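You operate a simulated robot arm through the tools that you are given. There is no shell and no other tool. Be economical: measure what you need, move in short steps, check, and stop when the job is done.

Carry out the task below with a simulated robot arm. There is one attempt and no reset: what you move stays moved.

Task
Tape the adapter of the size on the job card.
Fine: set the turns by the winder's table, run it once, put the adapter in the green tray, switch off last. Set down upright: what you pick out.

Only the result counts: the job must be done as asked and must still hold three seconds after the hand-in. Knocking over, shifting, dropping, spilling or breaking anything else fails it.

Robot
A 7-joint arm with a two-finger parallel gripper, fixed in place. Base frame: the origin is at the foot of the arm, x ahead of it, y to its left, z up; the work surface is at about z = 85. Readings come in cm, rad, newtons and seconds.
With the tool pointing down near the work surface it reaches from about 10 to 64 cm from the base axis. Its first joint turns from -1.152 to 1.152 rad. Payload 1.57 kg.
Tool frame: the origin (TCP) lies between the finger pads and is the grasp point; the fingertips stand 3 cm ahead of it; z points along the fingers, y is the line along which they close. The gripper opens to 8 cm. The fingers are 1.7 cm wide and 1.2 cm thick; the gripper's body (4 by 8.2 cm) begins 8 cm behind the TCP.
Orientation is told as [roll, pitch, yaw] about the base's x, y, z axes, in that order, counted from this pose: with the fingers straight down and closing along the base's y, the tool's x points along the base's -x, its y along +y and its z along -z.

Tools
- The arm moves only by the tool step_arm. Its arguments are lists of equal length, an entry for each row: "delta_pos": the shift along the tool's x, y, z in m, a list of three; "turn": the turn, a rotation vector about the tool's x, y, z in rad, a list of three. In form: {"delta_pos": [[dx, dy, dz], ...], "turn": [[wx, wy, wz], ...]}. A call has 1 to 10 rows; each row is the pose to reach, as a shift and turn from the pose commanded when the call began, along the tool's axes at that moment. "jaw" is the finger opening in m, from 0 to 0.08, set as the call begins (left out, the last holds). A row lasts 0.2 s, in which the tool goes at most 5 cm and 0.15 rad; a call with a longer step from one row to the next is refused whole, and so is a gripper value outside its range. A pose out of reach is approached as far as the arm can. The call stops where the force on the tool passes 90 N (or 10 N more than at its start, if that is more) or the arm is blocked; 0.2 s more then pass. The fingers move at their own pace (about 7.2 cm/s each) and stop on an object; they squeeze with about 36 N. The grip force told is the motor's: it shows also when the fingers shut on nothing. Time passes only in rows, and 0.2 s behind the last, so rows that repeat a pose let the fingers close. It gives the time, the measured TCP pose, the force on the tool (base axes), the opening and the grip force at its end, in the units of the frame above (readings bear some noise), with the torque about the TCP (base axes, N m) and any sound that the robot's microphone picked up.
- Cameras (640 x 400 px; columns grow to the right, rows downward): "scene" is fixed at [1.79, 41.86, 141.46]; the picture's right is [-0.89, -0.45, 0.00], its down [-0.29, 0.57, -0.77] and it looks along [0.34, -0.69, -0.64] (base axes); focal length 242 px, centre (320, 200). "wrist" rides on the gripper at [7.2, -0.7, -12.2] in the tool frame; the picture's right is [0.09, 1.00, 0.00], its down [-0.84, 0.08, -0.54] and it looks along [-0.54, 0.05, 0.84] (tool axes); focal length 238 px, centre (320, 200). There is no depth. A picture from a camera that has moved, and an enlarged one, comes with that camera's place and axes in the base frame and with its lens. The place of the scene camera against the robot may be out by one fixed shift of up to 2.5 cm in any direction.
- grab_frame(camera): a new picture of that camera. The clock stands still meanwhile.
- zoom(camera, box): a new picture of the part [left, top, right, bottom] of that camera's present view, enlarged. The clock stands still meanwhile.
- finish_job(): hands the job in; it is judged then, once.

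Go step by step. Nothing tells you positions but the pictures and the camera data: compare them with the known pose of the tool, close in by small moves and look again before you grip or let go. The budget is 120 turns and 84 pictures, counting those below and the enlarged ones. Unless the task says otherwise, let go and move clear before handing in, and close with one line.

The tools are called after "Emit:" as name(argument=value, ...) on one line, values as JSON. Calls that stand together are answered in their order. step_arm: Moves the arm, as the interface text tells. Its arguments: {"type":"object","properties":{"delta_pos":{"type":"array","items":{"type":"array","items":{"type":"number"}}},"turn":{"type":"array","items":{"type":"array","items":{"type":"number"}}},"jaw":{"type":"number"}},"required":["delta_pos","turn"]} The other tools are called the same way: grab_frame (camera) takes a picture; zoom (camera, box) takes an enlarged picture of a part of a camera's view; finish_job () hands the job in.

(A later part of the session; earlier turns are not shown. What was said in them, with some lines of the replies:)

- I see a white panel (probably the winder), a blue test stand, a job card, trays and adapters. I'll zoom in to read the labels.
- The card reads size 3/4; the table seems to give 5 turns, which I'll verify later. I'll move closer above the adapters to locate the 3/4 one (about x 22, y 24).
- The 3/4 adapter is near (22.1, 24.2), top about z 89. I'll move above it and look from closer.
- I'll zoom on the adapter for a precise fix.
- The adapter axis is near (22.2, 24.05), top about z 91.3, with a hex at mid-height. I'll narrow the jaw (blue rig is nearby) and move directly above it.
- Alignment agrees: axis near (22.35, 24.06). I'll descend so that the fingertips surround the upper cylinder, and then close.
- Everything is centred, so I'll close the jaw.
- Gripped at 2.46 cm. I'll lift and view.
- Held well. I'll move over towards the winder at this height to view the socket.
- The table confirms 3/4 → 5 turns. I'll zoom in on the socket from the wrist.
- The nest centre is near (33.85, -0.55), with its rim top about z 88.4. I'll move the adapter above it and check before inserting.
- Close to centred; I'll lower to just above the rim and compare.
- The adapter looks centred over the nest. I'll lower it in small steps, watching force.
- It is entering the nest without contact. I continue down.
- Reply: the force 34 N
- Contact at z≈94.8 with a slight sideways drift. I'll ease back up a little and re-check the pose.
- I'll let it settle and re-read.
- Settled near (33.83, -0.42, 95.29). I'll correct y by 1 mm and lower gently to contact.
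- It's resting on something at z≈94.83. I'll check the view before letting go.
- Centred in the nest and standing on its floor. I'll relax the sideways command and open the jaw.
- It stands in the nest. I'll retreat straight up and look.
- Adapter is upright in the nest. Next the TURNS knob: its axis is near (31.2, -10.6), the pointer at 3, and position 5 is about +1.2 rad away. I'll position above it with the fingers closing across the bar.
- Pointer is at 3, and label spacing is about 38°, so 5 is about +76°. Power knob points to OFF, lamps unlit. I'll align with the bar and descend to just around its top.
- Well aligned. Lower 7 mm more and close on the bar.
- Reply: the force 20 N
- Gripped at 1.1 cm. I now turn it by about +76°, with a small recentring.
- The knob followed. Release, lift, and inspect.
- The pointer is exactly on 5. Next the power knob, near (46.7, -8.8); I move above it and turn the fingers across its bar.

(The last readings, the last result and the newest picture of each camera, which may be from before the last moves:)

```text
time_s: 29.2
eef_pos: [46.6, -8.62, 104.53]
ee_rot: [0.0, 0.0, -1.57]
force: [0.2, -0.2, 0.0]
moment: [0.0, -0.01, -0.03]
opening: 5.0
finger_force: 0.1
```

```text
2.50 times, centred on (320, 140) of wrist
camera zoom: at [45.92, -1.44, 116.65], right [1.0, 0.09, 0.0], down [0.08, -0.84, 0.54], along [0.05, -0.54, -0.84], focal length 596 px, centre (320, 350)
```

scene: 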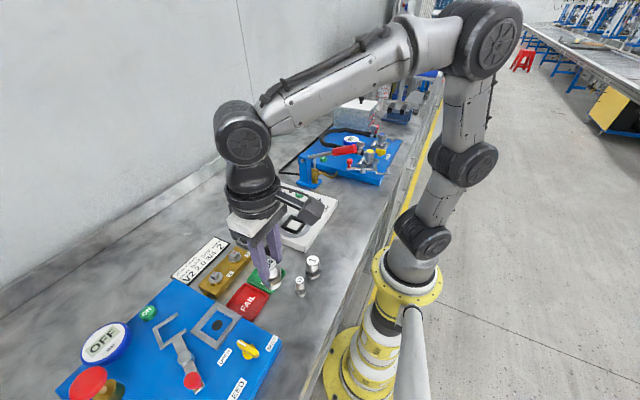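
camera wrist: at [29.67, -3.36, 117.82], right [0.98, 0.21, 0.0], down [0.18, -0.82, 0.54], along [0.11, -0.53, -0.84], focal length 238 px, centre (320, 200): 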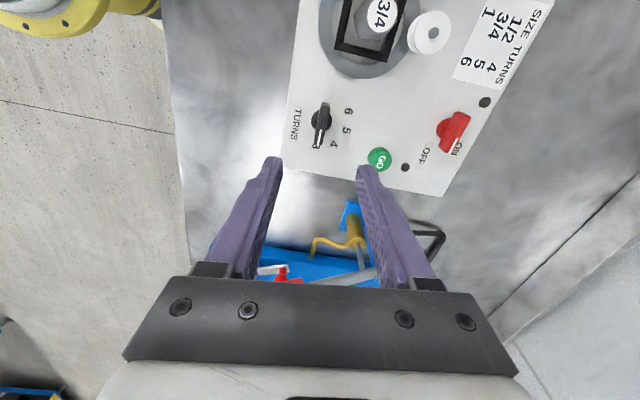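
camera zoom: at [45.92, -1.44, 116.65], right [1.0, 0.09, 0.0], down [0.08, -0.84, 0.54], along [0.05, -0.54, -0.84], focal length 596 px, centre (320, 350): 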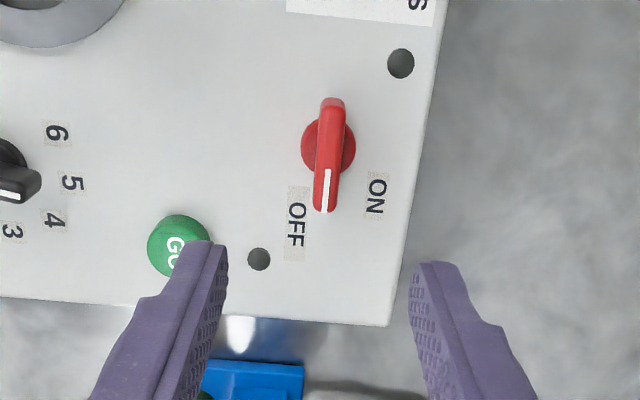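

The power knob's pointer is near OFF, with ON about +50° away. I'll descend onto the bar and grip it.

Emit:
step_arm(delta_pos=[[0.001, 0.003, 0.04], [0.001, 0.003, 0.08], [0.001, 0.003, 0.11], [0.001, 0.003, 0.122], [0.001, 0.003, 0.122]], turn=[[0, 0, 0], [0, 0, 0], [0, 0, 0], [0, 0, 0], [0, 0, 0]])

Emit:
zoom(camera="wrist", box=[240, 110, 390, 210])

```text
time_s: 30.4
eef_pos: [46.9, -8.68, 92.2]
ee_rot: [-0.001, 0.0, -1.568]
force: [-0.5, -0.1, 0.2]
moment: [-0.03, 0.03, 0.01]
opening: 5.0
finger_force: 0.0
```

```text
4.00 times, centred on (315, 160) of wrist
camera zoom: at [46.29, -1.53, 104.38], right [1.0, 0.09, 0.0], down [0.08, -0.84, 0.54], along [0.05, -0.54, -0.84], focal length 953 px, centre (340, 360)
```

zoom: 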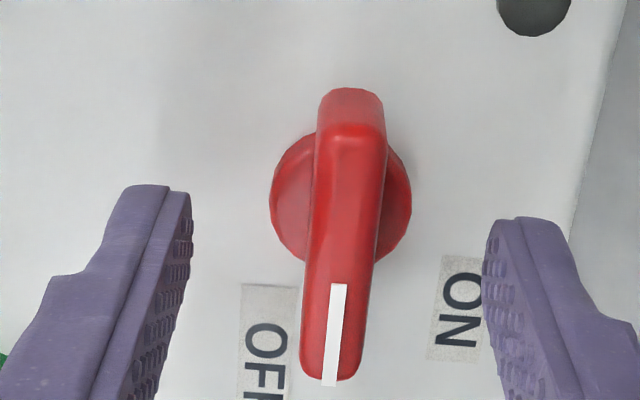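

Centred; close on the bar.

Emit:
step_arm(delta_pos=[[0, 0, 0], [0, 0, 0], [0, 0, 0], [0, 0, 0]], turn=[[0, 0, 0], [0, 0, 0], [0, 0, 0], [0, 0, 0]], jaw=0.0)

Emit:
step_arm(delta_pos=[[0, 0, 0], [0, 0, 0], [0, 0, 0], [0, 0, 0], [0, 0, 0], [0, 0, 0], [0, 0, 0]], turn=[[0, 0, -0.14], [0, 0, -0.28], [0, 0, -0.42], [0, 0, -0.56], [0, 0, -0.7], [0, 0, -0.84], [0, 0, -0.86]])

Emit:
zoom(camera="scene", box=[230, 165, 350, 245])

```text
time_s: 31.4
eef_pos: [47.04, -8.74, 92.23]
ee_rot: [0.0, 0.001, -1.57]
force: [-1.7, -0.2, -0.3]
moment: [-0.09, 0.01, 0.0]
opening: 1.09
finger_force: 29.0
```

```text
time_s: 33.0
eef_pos: [47.26, -8.58, 92.23]
ee_rot: [0.004, -0.004, -0.705]
force: [24.3, 8.3, -3.6]
moment: [0.18, 0.01, -0.01]
opening: 1.09
finger_force: 28.3
```

```text
5.00 times, centred on (290, 205) of scene
camera zoom: at [1.86, 41.89, 141.46], right [-0.89, -0.45, 0.0], down [-0.29, 0.57, -0.77], along [0.34, -0.69, -0.64], focal length 1209 px, centre (470, 175)
```

zoom: 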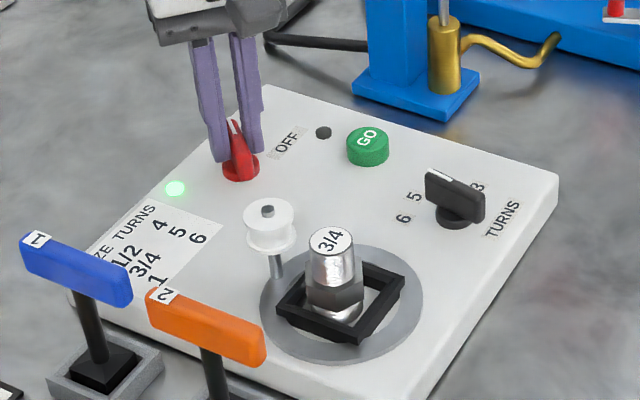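

The green power lamp is lit. Release, lift, and move above the GO button.

Emit:
step_arm(delta_pos=[[0, 0, 0], [0, 0, 0], [0, 0, 0]], turn=[[0, 0, 0], [0, 0, 0], [0, 0, 0]], jaw=0.05)

Emit:
step_arm(delta_pos=[[0, 0, -0.03], [0, 0, -0.07], [0.01, -0.03, -0.09], [0.02, -0.06, -0.09], [0.025, -0.084, -0.09], [0.025, -0.084, -0.09]], turn=[[0, 0, 0], [0, 0, 0], [0, 0, 0], [0, 0, 0], [0, 0, 0], [0, 0, 0]])

Emit:
step_arm(delta_pos=[[0, 0, 0], [0, 0, 0], [0, 0, 0], [0, 0, 0]], turn=[[0, 0, -0.14], [0, 0, -0.28], [0, 0, -0.42], [0, 0, -0.56]], jaw=0.0)

Emit:
grab_frame(camera="wrist")

```text
time_s: 33.8
eef_pos: [46.91, -8.69, 92.26]
ee_rot: [0.001, 0.0, -0.707]
force: [0.0, -0.5, 0.1]
moment: [-0.01, -0.01, 0.01]
opening: 4.97
finger_force: 0.1
```

```text
time_s: 35.2
eef_pos: [39.24, -13.27, 101.13]
ee_rot: [0.001, 0.0, -0.708]
force: [-0.9, -0.1, 0.0]
moment: [-0.01, -0.01, 0.0]
opening: 5.0
finger_force: 0.2
```

```text
time_s: 36.2
eef_pos: [39.46, -13.41, 101.27]
ee_rot: [0.0, 0.0, -0.147]
force: [-0.2, 0.5, 1.1]
moment: [-0.03, -0.03, -0.01]
opening: 0.01
finger_force: 21.3
```

```text
39 pictures are left
camera wrist: at [32.2, -13.0, 113.37], right [0.05, 1.0, 0.0], down [0.84, -0.05, 0.54], along [0.54, -0.03, -0.84], focal length 238 px, centre (320, 200)
```

wrist: 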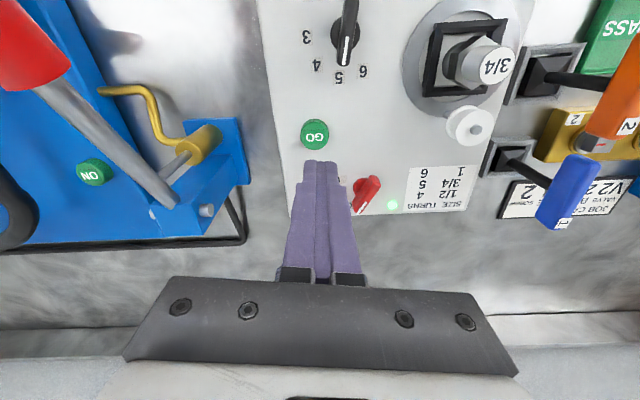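

GO is at about (39.6, -13.7). I align over it and approach.

Emit:
step_arm(delta_pos=[[-0.0016, -0.0028, 0.03], [-0.0016, -0.0028, 0.06], [-0.0016, -0.0028, 0.075], [-0.0016, -0.0028, 0.075]], turn=[[0, 0, 0], [0, 0, 0], [0, 0, 0], [0, 0, 0]])

Emit:
zoom(camera="scene", box=[260, 165, 356, 229])

Emit:
zoom(camera="wrist", box=[250, 110, 400, 210])

```text
time_s: 37.2
eef_pos: [39.5, -13.63, 93.78]
ee_rot: [0.001, 0.001, -0.148]
force: [0.3, 0.2, 0.2]
moment: [-0.02, -0.03, 0.01]
opening: 0.01
finger_force: 21.6
```

```text
6.25 times, centred on (308, 197) of scene
camera zoom: at [1.79, 41.86, 141.46], right [-0.89, -0.45, 0.0], down [-0.29, 0.57, -0.77], along [0.34, -0.69, -0.64], focal length 1512 px, centre (395, 219)
```

zoom: 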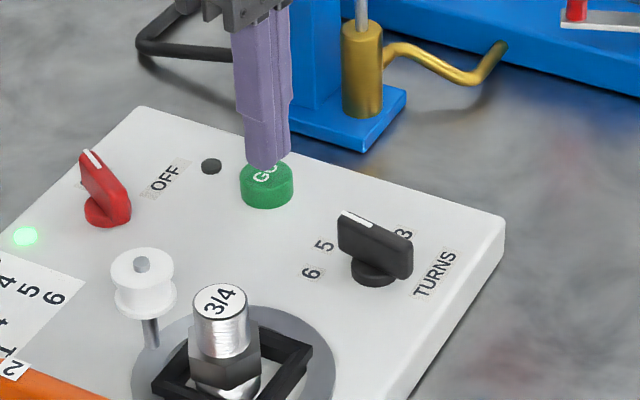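

```text
4.00 times, centred on (325, 160) of wrist
camera zoom: at [32.31, -13.27, 105.81], right [0.06, 1.0, 0.0], down [0.84, -0.05, 0.54], along [0.54, -0.03, -0.84], focal length 953 px, centre (300, 360)
```

zoom: 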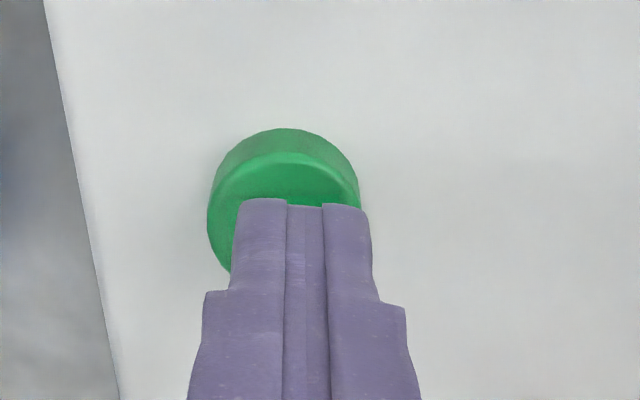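

Shift about 3 mm in -y, then press once in small steps and come back up.

Emit:
step_arm(delta_pos=[[0, -0.003, 0.004], [0, -0.003, 0.008], [0, -0.003, 0.011], [0, -0.003, 0.014], [0, -0.003, 0.016]], turn=[[0, 0, 0], [0, 0, 0], [0, 0, 0], [0, 0, 0], [0, 0, 0]])

```text
time_s: 38.4
eef_pos: [39.56, -14.04, 92.16]
ee_rot: [0.001, 0.001, -0.149]
force: [-1.6, -0.6, 1.0]
moment: [0.02, 0.02, 0.01]
opening: 0.0
finger_force: 20.8
```

No contact yet; continue down.

Emit:
step_arm(delta_pos=[[0, 0, 0.002], [0, 0, 0.004], [0, 0, 0.006], [0, 0, 0.006]], turn=[[0, 0, 0], [0, 0, 0], [0, 0, 0], [0, 0, 0]])

Emit:
zoom(camera="scene", box=[260, 165, 356, 229])

```text
time_s: 39.4
eef_pos: [39.57, -13.95, 91.6]
ee_rot: [-0.002, -0.002, -0.149]
force: [-8.3, -0.2, 20.2]
moment: [-0.03, 0.29, -0.06]
opening: 0.0
finger_force: 21.4
heard: click
```

```text
6.25 times, centred on (308, 197) of scene
camera zoom: at [1.74, 41.87, 141.46], right [-0.89, -0.45, 0.0], down [-0.29, 0.57, -0.77], along [0.34, -0.69, -0.64], focal length 1512 px, centre (395, 219)
```

zoom: 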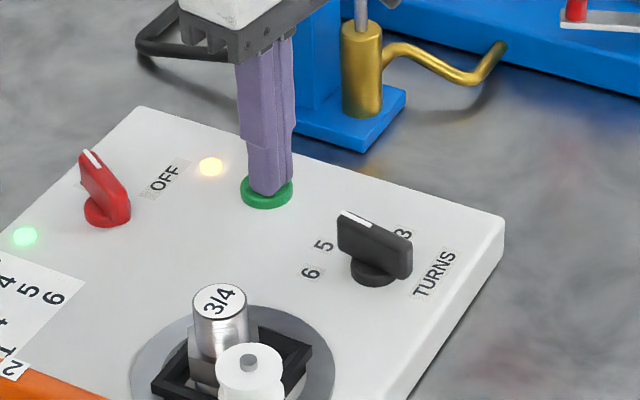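

Click heard; the amber run lamp is on and the spool is winding. I'll back off and wait clear.

Emit:
step_arm(delta_pos=[[0, 0, -0.02], [0, 0, -0.05], [0, 0, -0.09], [0, 0, -0.1], [0, 0, -0.1], [0, 0, -0.1], [0, 0, -0.1], [0, 0, -0.1], [0, 0, -0.1], [0, 0, -0.1]], turn=[[0, 0, 0], [0, 0, 0], [0, 0, 0], [0, 0, 0], [0, 0, 0], [0, 0, 0], [0, 0, 0], [0, 0, 0], [0, 0, 0], [0, 0, 0]])

Emit:
step_arm(delta_pos=[[0, 0, 0], [0, 0, 0], [0, 0, 0], [0, 0, 0], [0, 0, 0], [0, 0, 0], [0, 0, 0], [0, 0, 0], [0, 0, 0], [0, 0, 0]], turn=[[0, 0, 0], [0, 0, 0], [0, 0, 0], [0, 0, 0], [0, 0, 0], [0, 0, 0], [0, 0, 0], [0, 0, 0], [0, 0, 0], [0, 0, 0]])

Emit:
zoom(camera="scene", box=[230, 165, 350, 245])

```text
time_s: 41.6
eef_pos: [39.67, -13.95, 101.66]
ee_rot: [-0.001, 0.001, -0.147]
force: [-0.5, 0.1, 0.1]
moment: [-0.02, -0.02, 0.0]
opening: 0.0
finger_force: 21.3
```

```text
time_s: 43.8
eef_pos: [39.55, -13.83, 101.47]
ee_rot: [0.001, 0.001, -0.149]
force: [0.7, -1.0, 0.2]
moment: [0.02, 0.01, 0.01]
opening: 0.0
finger_force: 21.4
```

```text
5.00 times, centred on (290, 205) of scene
camera zoom: at [1.79, 41.86, 141.46], right [-0.89, -0.45, 0.0], down [-0.29, 0.57, -0.77], along [0.34, -0.69, -0.64], focal length 1209 px, centre (470, 175)
```

zoom: 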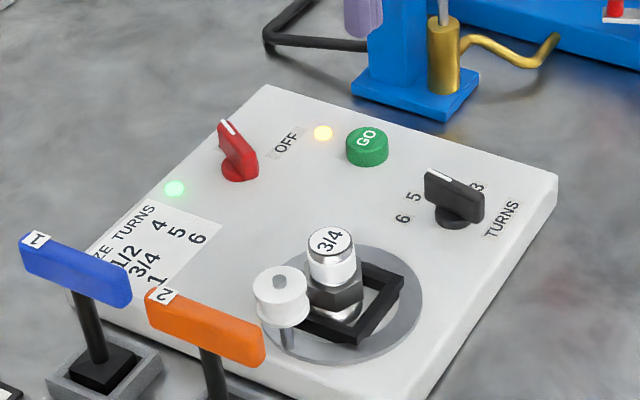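

Still winding (amber lit), tape showing on the top cylinder. I'll wait more.

Emit:
step_arm(delta_pos=[[0, 0, 0], [0, 0, 0], [0, 0, 0], [0, 0, 0], [0, 0, 0], [0, 0, 0], [0, 0, 0], [0, 0, 0], [0, 0, 0], [0, 0, 0]], turn=[[0, 0, 0], [0, 0, 0], [0, 0, 0], [0, 0, 0], [0, 0, 0], [0, 0, 0], [0, 0, 0], [0, 0, 0], [0, 0, 0], [0, 0, 0]])

Emit:
step_arm(delta_pos=[[0, 0, 0], [0, 0, 0], [0, 0, 0], [0, 0, 0], [0, 0, 0], [0, 0, 0], [0, 0, 0], [0, 0, 0], [0, 0, 0], [0, 0, 0]], turn=[[0, 0, 0], [0, 0, 0], [0, 0, 0], [0, 0, 0], [0, 0, 0], [0, 0, 0], [0, 0, 0], [0, 0, 0], [0, 0, 0], [0, 0, 0]])

Emit:
zoom(camera="scene", box=[230, 165, 350, 245])

```text
time_s: 46.0
eef_pos: [39.57, -13.91, 101.57]
ee_rot: [0.001, -0.002, -0.149]
force: [0.5, 0.7, 0.7]
moment: [-0.02, 0.0, 0.0]
opening: 0.02
finger_force: 21.6
```

```text
time_s: 48.2
eef_pos: [39.45, -13.83, 101.46]
ee_rot: [-0.002, -0.001, -0.149]
force: [0.6, 0.2, -0.4]
moment: [0.0, 0.06, 0.02]
opening: 0.02
finger_force: 21.1
```

```text
5.00 times, centred on (290, 205) of scene
camera zoom: at [1.79, 41.86, 141.46], right [-0.89, -0.45, 0.0], down [-0.29, 0.57, -0.77], along [0.34, -0.69, -0.64], focal length 1209 px, centre (470, 175)
```

zoom: 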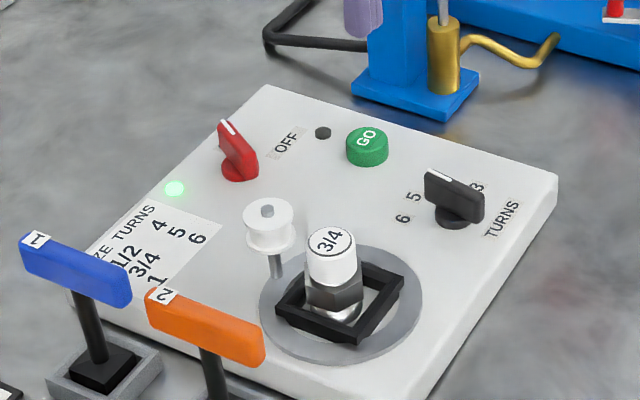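

Winding is finished: amber out, spool home, power lamp on. I'll go back above the adapter to view it.

Emit:
step_arm(delta_pos=[[0.02, 0.024, -0.01], [0.04, 0.048, -0.02], [0.06, 0.072, -0.02], [0.08, 0.096, -0.02], [0.104, 0.1214, -0.02], [0.104, 0.1214, -0.02]], turn=[[0, 0, -0.14], [0, 0, -0.149], [0, 0, -0.149], [0, 0, -0.149], [0, 0, -0.149], [0, 0, -0.149]], jaw=0.05)

Emit:
zoom(camera="wrist", box=[240, 110, 400, 210])

```text
time_s: 49.6
eef_pos: [31.0, -0.73, 103.44]
ee_rot: [0.001, -0.001, 0.0]
force: [0.4, -0.2, 0.2]
moment: [-0.01, 0.01, 0.03]
opening: 5.02
finger_force: 0.0
```

```text
4.00 times, centred on (320, 160) of wrist
camera zoom: at [23.79, -1.39, 115.59], right [-0.09, 1.0, 0.0], down [0.84, 0.08, 0.54], along [0.54, 0.05, -0.84], focal length 953 px, centre (320, 360)
```

zoom: 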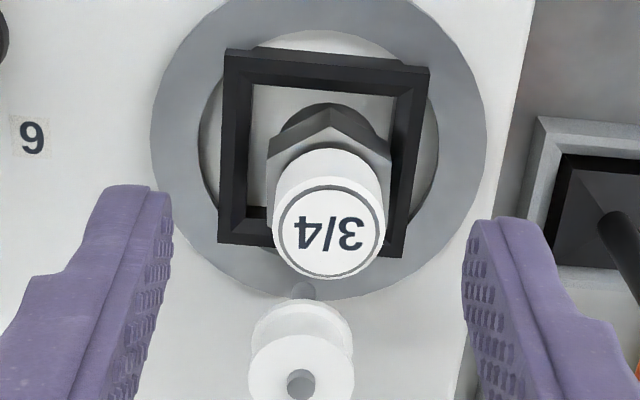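

The adapter is at about (34.05, -0.2), with hex flats still facing ±y. I'll grip on the hex to spare the tape; first a partial descent.

Emit:
step_arm(delta_pos=[[-0.02, 0.005, 0.01], [-0.0303, 0.0052, 0.03], [-0.0303, 0.0052, 0.06], [-0.0303, 0.0052, 0.075], [-0.0303, 0.0052, 0.075]], turn=[[0, 0, 0], [0, 0, 0], [0, 0, 0], [0, 0, 0], [0, 0, 0]], jaw=0.048)

Emit:
zoom(camera="wrist", box=[240, 110, 400, 210])

```text
time_s: 50.8
eef_pos: [34.33, -0.09, 95.96]
ee_rot: [-0.001, 0.001, -0.001]
force: [0.0, 0.4, -0.2]
moment: [-0.03, -0.02, -0.02]
opening: 4.79
finger_force: 0.0
```

```text
4.00 times, centred on (320, 160) of wrist
camera zoom: at [27.06, -0.79, 108.06], right [-0.09, 1.0, 0.0], down [0.84, 0.08, 0.54], along [0.54, 0.05, -0.84], focal length 953 px, centre (320, 360)
```

zoom: 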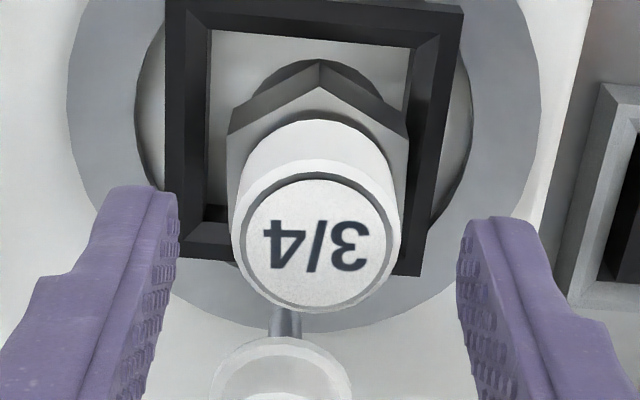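

Fine-centre by 2 mm and go down to the hex, then close.

Emit:
step_arm(delta_pos=[[0.0025, -0.001, 0.01], [0.0025, -0.001, 0.022], [0.0025, -0.001, 0.033], [0.0025, -0.001, 0.033]], turn=[[0, 0, 0], [0, 0, 0], [0, 0, 0], [0, 0, 0]])

Emit:
zoom(camera="scene", box=[275, 205, 323, 237])

```text
time_s: 51.8
eef_pos: [33.88, -0.13, 92.66]
ee_rot: [-0.001, 0.0, 0.0]
force: [-0.3, -0.5, -0.2]
moment: [0.03, 0.0, 0.0]
opening: 4.79
finger_force: 0.1
```

```text
12.50 times, centred on (299, 221) of scene
camera zoom: at [1.79, 41.86, 141.46], right [-0.89, -0.45, 0.0], down [-0.29, 0.57, -0.77], along [0.34, -0.69, -0.64], focal length 3024 px, centre (582, -62)
```

zoom: 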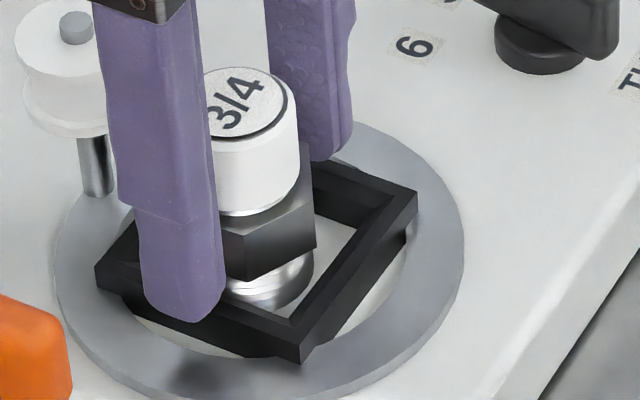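

Fingertips are at hex level, clear of the rim. Closing.

Emit:
step_arm(delta_pos=[[0, 0, 0], [0, 0, 0], [0, 0, 0], [0, 0, 0]], turn=[[0, 0, 0], [0, 0, 0], [0, 0, 0], [0, 0, 0]], jaw=0.0)

Emit:
zoom(camera="scene", box=[275, 205, 323, 237])

```text
time_s: 52.8
eef_pos: [33.93, -0.16, 92.63]
ee_rot: [-0.001, 0.0, 0.001]
force: [0.9, 0.5, 0.5]
moment: [0.04, 0.0, -0.01]
opening: 3.49
finger_force: 35.8
```

```text
12.50 times, centred on (299, 221) of scene
camera zoom: at [1.79, 41.86, 141.46], right [-0.89, -0.45, 0.0], down [-0.29, 0.57, -0.77], along [0.34, -0.69, -0.64], focal length 3024 px, centre (582, -62)
```

zoom: 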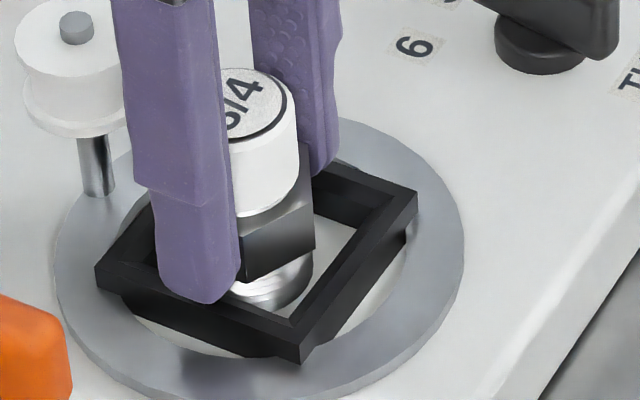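

Gripped on the hex (3.49 cm). Lift straight up and carry toward the green tray.

Emit:
step_arm(delta_pos=[[0, 0, -0.02], [0, 0, -0.05], [0, 0, -0.1], [0, 0, -0.15], [0, 0, -0.165], [0, 0, -0.165]], turn=[[0, 0, 0], [0, 0, 0], [0, 0, 0], [0, 0, 0], [0, 0, 0], [0, 0, 0]])

Emit:
step_arm(delta_pos=[[0.012, 0.04, 0], [0.024, 0.08, 0], [0.036, 0.12, 0], [0.045, 0.165, 0], [0.045, 0.165, 0]], turn=[[0, 0, 0], [0, 0, 0], [0, 0, 0], [0, 0, 0], [0, 0, 0]])

Emit:
grab_frame(camera="wrist")

Emit:
zoom(camera="scene", box=[210, 190, 360, 290])

```text
time_s: 54.2
eef_pos: [34.0, -0.08, 109.55]
ee_rot: [0.0, 0.001, -0.001]
force: [0.0, 0.2, -1.2]
moment: [-0.03, 0.02, -0.01]
opening: 3.54
finger_force: 36.1
```

```text
time_s: 55.4
eef_pos: [29.43, 16.53, 109.6]
ee_rot: [0.0, 0.001, 0.0]
force: [0.0, 0.0, -0.6]
moment: [0.01, 0.02, 0.0]
opening: 3.48
finger_force: 35.7
```

```text
29 pictures are left
camera wrist: at [22.13, 15.84, 121.7], right [-0.09, 1.0, 0.0], down [0.84, 0.08, 0.54], along [0.54, 0.05, -0.84], focal length 238 px, centre (320, 200)
```

wrist: 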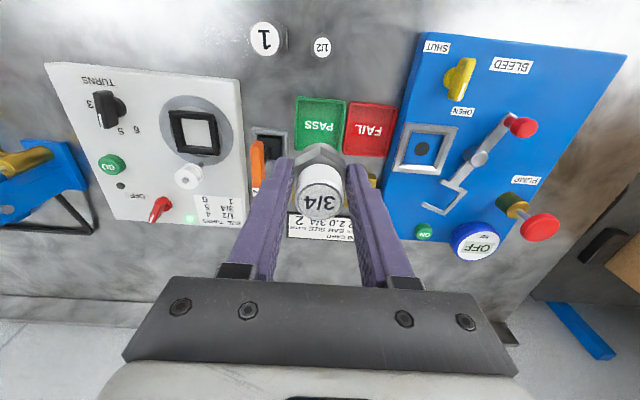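

```text
4.00 times, centred on (285, 240) of scene
camera zoom: at [1.79, 41.87, 141.46], right [-0.89, -0.45, 0.0], down [-0.29, 0.57, -0.77], along [0.34, -0.69, -0.64], focal length 968 px, centre (460, 40)
```

zoom: 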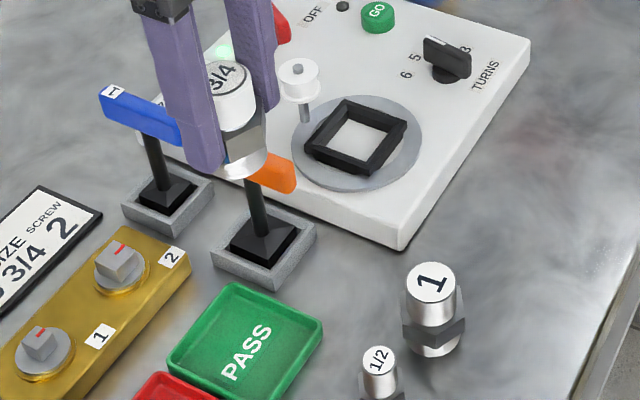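

The green tray centre is about (31.95, 16.6). I move above it and descend to just over the floor.

Emit:
step_arm(delta_pos=[[-0.0252, 0.001, 0.02], [-0.0252, 0.001, 0.06], [-0.0252, 0.001, 0.1], [-0.0252, 0.001, 0.14], [-0.0252, 0.001, 0.16], [-0.0252, 0.001, 0.16]], turn=[[0, 0, 0], [0, 0, 0], [0, 0, 0], [0, 0, 0], [0, 0, 0], [0, 0, 0]])

Emit:
zoom(camera="scene", box=[230, 230, 326, 294])

Emit:
zoom(camera="wrist", box=[220, 80, 420, 210])

```text
time_s: 56.8
eef_pos: [31.73, 16.33, 93.33]
ee_rot: [0.001, 0.001, 0.0]
force: [0.6, -0.1, -1.1]
moment: [0.01, 0.02, 0.04]
opening: 3.5
finger_force: 36.5
```

```text
6.25 times, centred on (278, 262) of scene
camera zoom: at [1.79, 41.86, 141.46], right [-0.89, -0.45, 0.0], down [-0.29, 0.57, -0.77], along [0.34, -0.69, -0.64], focal length 1512 px, centre (582, -188)
```

zoom: 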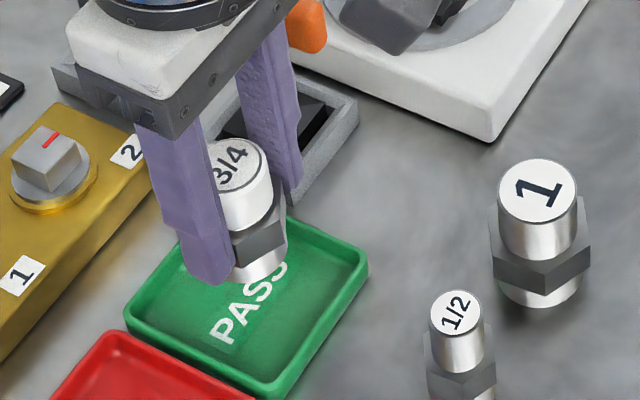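

```text
3.08 times, centred on (320, 145) of wrist
camera zoom: at [24.46, 15.66, 105.41], right [-0.09, 1.0, 0.0], down [0.84, 0.08, 0.54], along [0.54, 0.05, -0.84], focal length 733 px, centre (320, 369)
```

zoom: 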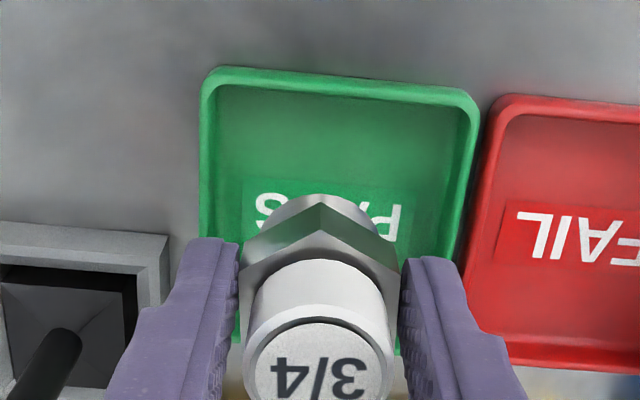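

Over the tray's centre. Lower gently to the floor.

Emit:
step_arm(delta_pos=[[-0.001, 0.001, 0.01], [-0.001, 0.001, 0.018], [-0.001, 0.001, 0.023], [-0.001, 0.001, 0.023]], turn=[[0, 0, 0], [0, 0, 0], [0, 0, 0], [0, 0, 0]])

```text
time_s: 57.8
eef_pos: [31.88, 16.57, 90.96]
ee_rot: [0.0, 0.0, 0.0]
force: [0.1, 0.5, -0.3]
moment: [0.03, -0.01, -0.01]
opening: 3.48
finger_force: 36.6
```

Emit:
step_arm(delta_pos=[[0, 0, 0.0015], [0, 0, 0.003], [0, 0, 0.003]], turn=[[0, 0, 0], [0, 0, 0], [0, 0, 0]])

Emit:
zoom(camera="scene", box=[240, 240, 312, 288])

```text
time_s: 58.6
eef_pos: [32.0, 16.59, 90.69]
ee_rot: [0.001, 0.0, 0.0]
force: [0.5, 0.1, -1.3]
moment: [-0.04, -0.02, 0.0]
opening: 3.48
finger_force: 35.9
```

```text
8.33 times, centred on (276, 264) of scene
camera zoom: at [1.79, 41.86, 141.46], right [-0.89, -0.45, 0.0], down [-0.29, 0.57, -0.77], along [0.34, -0.69, -0.64], focal length 2016 px, centre (687, -333)
```

zoom: 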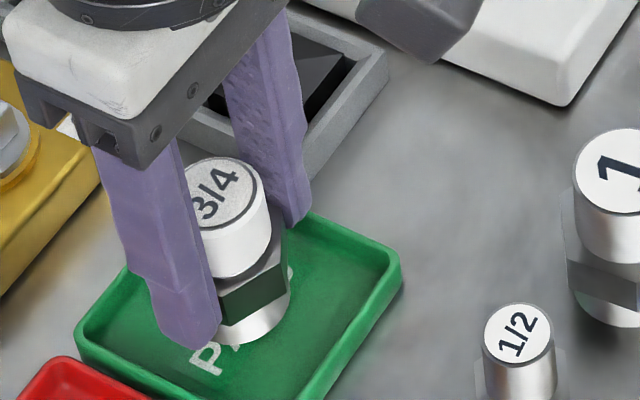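

Nearly down; I descend in fine steps until contact.

Emit:
step_arm(delta_pos=[[0, 0, 0.001], [0, 0, 0.002], [0, 0, 0.003], [0, 0, 0.003]], turn=[[0, 0, 0], [0, 0, 0], [0, 0, 0], [0, 0, 0]])

```text
time_s: 59.6
eef_pos: [32.01, 16.7, 90.34]
ee_rot: [0.0, 0.0, 0.0]
force: [0.6, 0.6, -0.6]
moment: [-0.03, 0.01, -0.03]
opening: 3.5
finger_force: 36.0
```

Emit:
step_arm(delta_pos=[[0, -0.0005, 0.001], [0, -0.0005, 0.002], [0, -0.0005, 0.003], [0, -0.0005, 0.003]], turn=[[0, 0, 0], [0, 0, 0], [0, 0, 0], [0, 0, 0]])

```text
time_s: 60.6
eef_pos: [32.02, 16.56, 90.1]
ee_rot: [-0.001, -0.001, 0.0]
force: [-0.7, -0.2, -1.1]
moment: [0.0, -0.01, 0.01]
opening: 3.48
finger_force: 36.2
```

Emit:
step_arm(delta_pos=[[0, 0, 0.001], [0, 0, 0.002], [0, 0, 0.003], [0, 0, 0.003]], turn=[[0, 0, 0], [0, 0, 0], [0, 0, 0], [0, 0, 0]])

Emit:
zoom(camera="scene", box=[240, 240, 312, 288])

```text
time_s: 61.6
eef_pos: [32.1, 16.43, 89.78]
ee_rot: [-0.001, 0.0, 0.0]
force: [-0.3, 0.1, -0.8]
moment: [0.0, -0.01, 0.02]
opening: 3.48
finger_force: 35.9
```

```text
8.33 times, centred on (276, 264) of scene
camera zoom: at [1.79, 41.86, 141.46], right [-0.89, -0.45, 0.0], down [-0.29, 0.57, -0.77], along [0.34, -0.69, -0.64], focal length 2016 px, centre (687, -333)
```

zoom: 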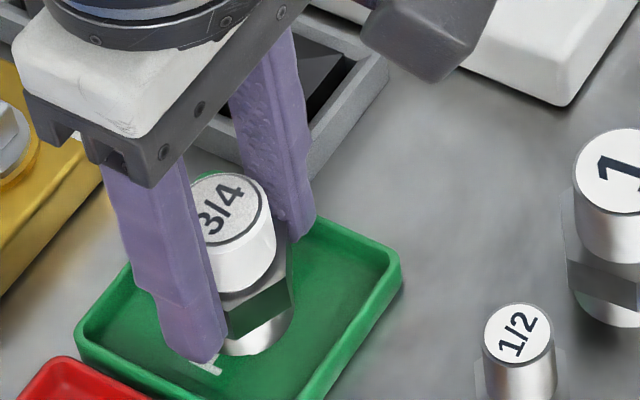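

Emit:
step_arm(delta_pos=[[0, 0, 0.001], [0, 0, 0.002], [0, 0, 0.003], [0, 0, 0.004], [0, 0, 0.004]], turn=[[0, 0, 0], [0, 0, 0], [0, 0, 0], [0, 0, 0], [0, 0, 0]])

```text
time_s: 62.8
eef_pos: [32.1, 16.62, 89.43]
ee_rot: [0.004, -0.007, 0.0]
force: [-5.0, -7.2, 36.7]
moment: [-0.34, -0.01, -0.04]
opening: 3.53
finger_force: 35.7
```

Contact on the tray floor. Ease off the push by 1.5 mm and check.

Emit:
step_arm(delta_pos=[[0, 0, -0.001], [0, 0, -0.0015], [0, 0, -0.0015]], turn=[[0, 0, 0], [0, 0, 0], [0, 0, 0]])

Emit:
zoom(camera="scene", box=[240, 240, 312, 288])

```text
time_s: 63.6
eef_pos: [32.17, 16.61, 89.46]
ee_rot: [0.002, -0.003, -0.001]
force: [7.7, -1.9, 17.8]
moment: [-0.07, -0.52, -0.06]
opening: 3.5
finger_force: 36.1
```

```text
8.33 times, centred on (276, 264) of scene
camera zoom: at [1.79, 41.85, 141.47], right [-0.89, -0.45, 0.0], down [-0.29, 0.57, -0.77], along [0.34, -0.69, -0.64], focal length 2016 px, centre (687, -333)
```

zoom: 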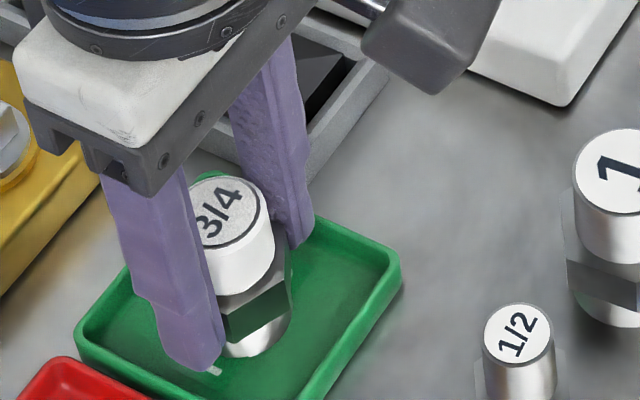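

Standing on the floor. I open just slightly (4.0 cm) so the fingers don't touch the tray walls.

Emit:
step_arm(delta_pos=[[0, 0, -0.001], [0, 0, -0.001], [0, 0, -0.001]], turn=[[0, 0, 0], [0, 0, 0], [0, 0, 0]], jaw=0.04)

Emit:
zoom(camera="wrist", box=[220, 80, 420, 210])

```text
time_s: 64.4
eef_pos: [31.94, 16.62, 89.54]
ee_rot: [0.0, 0.002, 0.001]
force: [0.3, 0.0, -0.4]
moment: [0.01, 0.01, -0.02]
opening: 4.01
finger_force: 0.2
```

```text
3.08 times, centred on (320, 145) of wrist
camera zoom: at [24.69, 15.86, 101.71], right [-0.09, 1.0, 0.0], down [0.84, 0.08, 0.54], along [0.54, 0.05, -0.84], focal length 733 px, centre (320, 369)
```

zoom: 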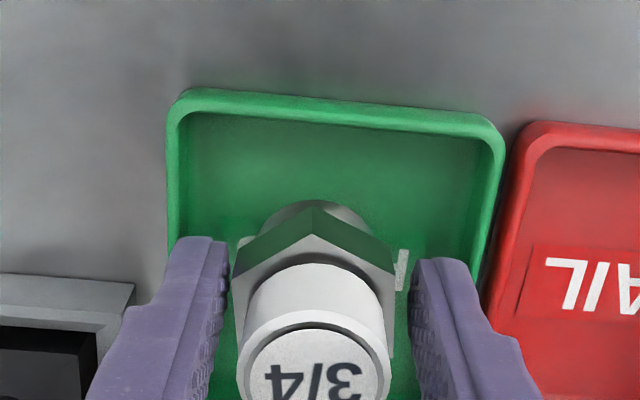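

Free on both sides. Lift straight up slowly.

Emit:
step_arm(delta_pos=[[0, -0.0008, -0.005], [0, -0.0008, -0.02], [0, -0.0008, -0.05], [0, -0.0008, -0.09], [0, -0.0008, -0.13], [0, -0.0008, -0.16], [0, -0.0008, -0.16]], turn=[[0, 0, 0], [0, 0, 0], [0, 0, 0], [0, 0, 0], [0, 0, 0], [0, 0, 0], [0, 0, 0]])

Emit:
zoom(camera="scene", box=[200, 170, 350, 300])

```text
time_s: 66.0
eef_pos: [32.03, 16.52, 105.28]
ee_rot: [0.001, 0.001, 0.001]
force: [0.7, 0.1, -0.3]
moment: [-0.01, 0.0, 0.01]
opening: 3.99
finger_force: 0.1
```

```text
3.08 times, centred on (275, 235) of scene
camera zoom: at [1.79, 41.86, 141.46], right [-0.89, -0.45, 0.0], down [-0.29, 0.57, -0.77], along [0.34, -0.69, -0.64], focal length 744 px, centre (458, 92)
```

zoom: 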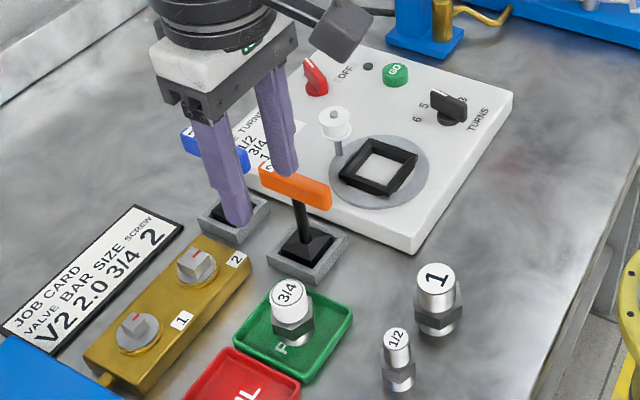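

Adapter stands upright in the green tray. Now to the power knob to switch off.

Emit:
step_arm(delta_pos=[[-0.0213, -0.036, -0.01], [-0.0426, -0.072, -0.02], [-0.0639, -0.108, -0.02], [-0.0851, -0.144, -0.02], [-0.1064, -0.18, -0.02], [-0.1277, -0.216, -0.02], [-0.149, -0.252, -0.01], [-0.149, -0.252, 0]], turn=[[0, 0, 0.1], [0, 0, 0.2], [0, 0, 0.3], [0, 0, 0.4], [0, 0, 0.5], [0, 0, 0.6], [0, 0, 0.707], [0, 0, 0.707]], jaw=0.05)

Emit:
zoom(camera="wrist", box=[220, 70, 420, 200])

```text
time_s: 67.8
eef_pos: [46.95, -8.85, 105.47]
ee_rot: [0.001, 0.0, -0.707]
force: [0.0, 0.5, 0.0]
moment: [-0.01, 0.02, -0.04]
opening: 5.01
finger_force: 0.0
```

```text
3.08 times, centred on (320, 135) of wrist
camera zoom: at [40.97, -4.74, 117.6], right [0.58, 0.82, 0.0], down [0.69, -0.49, 0.54], along [0.44, -0.31, -0.84], focal length 733 px, centre (320, 400)
```

zoom: 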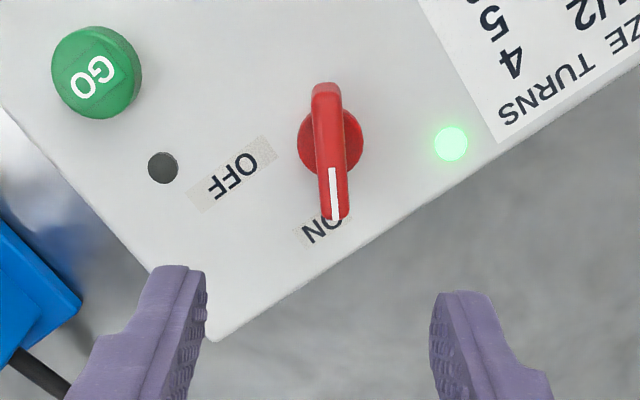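

Aligned with the bar. Descend and grip.

Emit:
step_arm(delta_pos=[[0.0013, 0.0015, 0.04], [0.0013, 0.0015, 0.08], [0.0013, 0.0015, 0.12], [0.0013, 0.0015, 0.132], [0.0013, 0.0015, 0.132]], turn=[[0, 0, 0], [0, 0, 0], [0, 0, 0], [0, 0, 0], [0, 0, 0]])

Emit:
step_arm(delta_pos=[[0, 0, 0], [0, 0, 0], [0, 0, 0], [0, 0, 0]], turn=[[0, 0, 0], [0, 0, 0], [0, 0, 0], [0, 0, 0]], jaw=0.0)

```text
time_s: 69.0
eef_pos: [46.67, -8.62, 92.23]
ee_rot: [-0.001, -0.001, -0.704]
force: [0.3, -0.6, 0.8]
moment: [-0.03, 0.0, 0.0]
opening: 4.99
finger_force: 0.1
```

```text
time_s: 70.0
eef_pos: [46.95, -8.45, 92.45]
ee_rot: [0.004, -0.003, -0.708]
force: [22.9, 22.0, -8.2]
moment: [0.01, -0.25, 0.07]
opening: 1.07
finger_force: 28.4
```

Gripped. Turn back to OFF (-0.86 rad), recentring a little.

Emit:
step_arm(delta_pos=[[0, 0.002, 0], [0, 0.002, 0], [0, 0.002, 0], [0, 0.002, 0], [0, 0.002, 0], [0, 0.002, 0], [0, 0.002, 0], [0, 0.002, 0]], turn=[[0, 0, 0.14], [0, 0, 0.28], [0, 0, 0.42], [0, 0, 0.56], [0, 0, 0.7], [0, 0, 0.84], [0, 0, 0.88], [0, 0, 0.88]])

Emit:
zoom(camera="scene", box=[230, 165, 350, 245])

```text
time_s: 71.8
eef_pos: [46.92, -8.34, 92.55]
ee_rot: [0.003, 0.0, -1.585]
force: [3.6, 4.2, 8.9]
moment: [0.04, 0.2, 0.54]
opening: 1.07
finger_force: 28.7
```

```text
5.00 times, centred on (290, 205) of scene
camera zoom: at [1.79, 41.88, 141.46], right [-0.89, -0.45, 0.0], down [-0.29, 0.57, -0.77], along [0.34, -0.69, -0.64], focal length 1209 px, centre (470, 175)
```

zoom: 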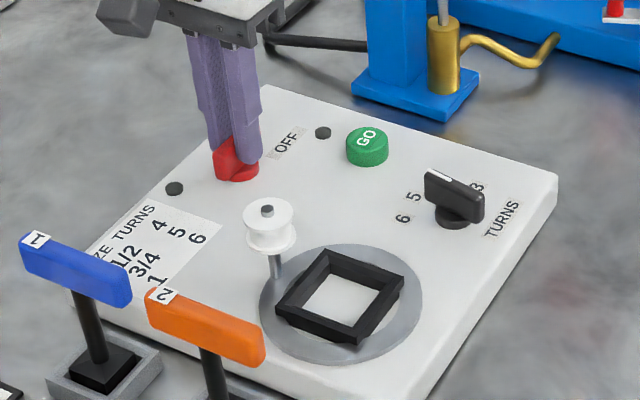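

The power lamp is out, and the knob is against its OFF stop. Release and move clear.

Emit:
step_arm(delta_pos=[[0, 0, 0], [0, 0, 0], [0, 0, 0]], turn=[[0, 0, 0], [0, 0, 0], [0, 0, 0]], jaw=0.05)

Emit:
step_arm(delta_pos=[[0, 0, -0.03], [0, 0, -0.07], [0, 0, -0.11], [0, 0, -0.15], [0, 0, -0.15]], turn=[[0, 0, 0], [0, 0, 0], [0, 0, 0], [0, 0, 0], [0, 0, 0]])

Emit:
grab_frame(camera="scene")

Emit:
zoom(camera="scene", box=[200, 170, 350, 300])

```text
time_s: 72.6
eef_pos: [47.01, -8.36, 92.27]
ee_rot: [0.001, 0.0, -1.586]
force: [0.0, 0.1, 0.3]
moment: [0.0, -0.03, -0.02]
opening: 5.0
finger_force: 0.1
```

```text
time_s: 73.8
eef_pos: [46.87, -8.42, 107.4]
ee_rot: [0.001, 0.0, -1.587]
force: [0.2, -1.2, 0.1]
moment: [0.01, 0.0, 0.01]
opening: 5.0
finger_force: 0.1
```

```text
18 pictures are left
```

scene: 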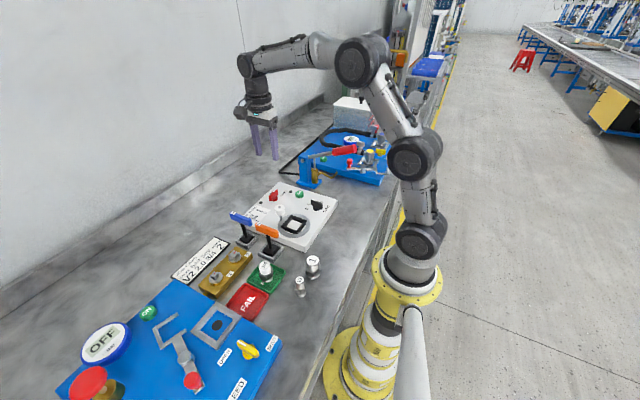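

```text
3.08 times, centred on (275, 235) of scene
camera zoom: at [1.79, 41.86, 141.46], right [-0.89, -0.45, 0.0], down [-0.29, 0.57, -0.77], along [0.34, -0.69, -0.64], focal length 744 px, centre (458, 92)
```

zoom: 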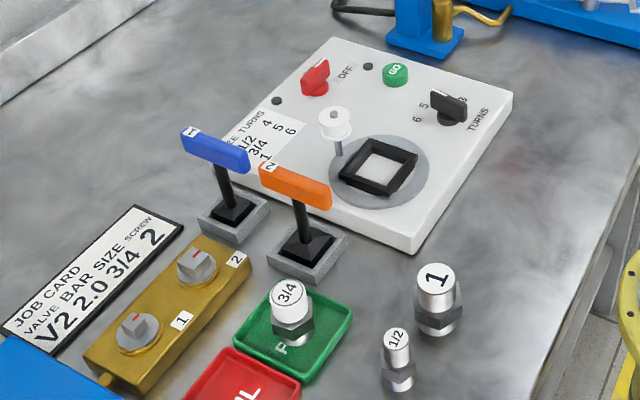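

The taped adapter stands upright in the green tray, the winder is off, nothing else has moved, and the arm is clear. I'm handing in.

Emit:
finish_job()

```text
The job is handed in.
```

The 3/4 adapter was taped with 5 turns in a single run and stands upright in the green tray; the winder was switched off last.
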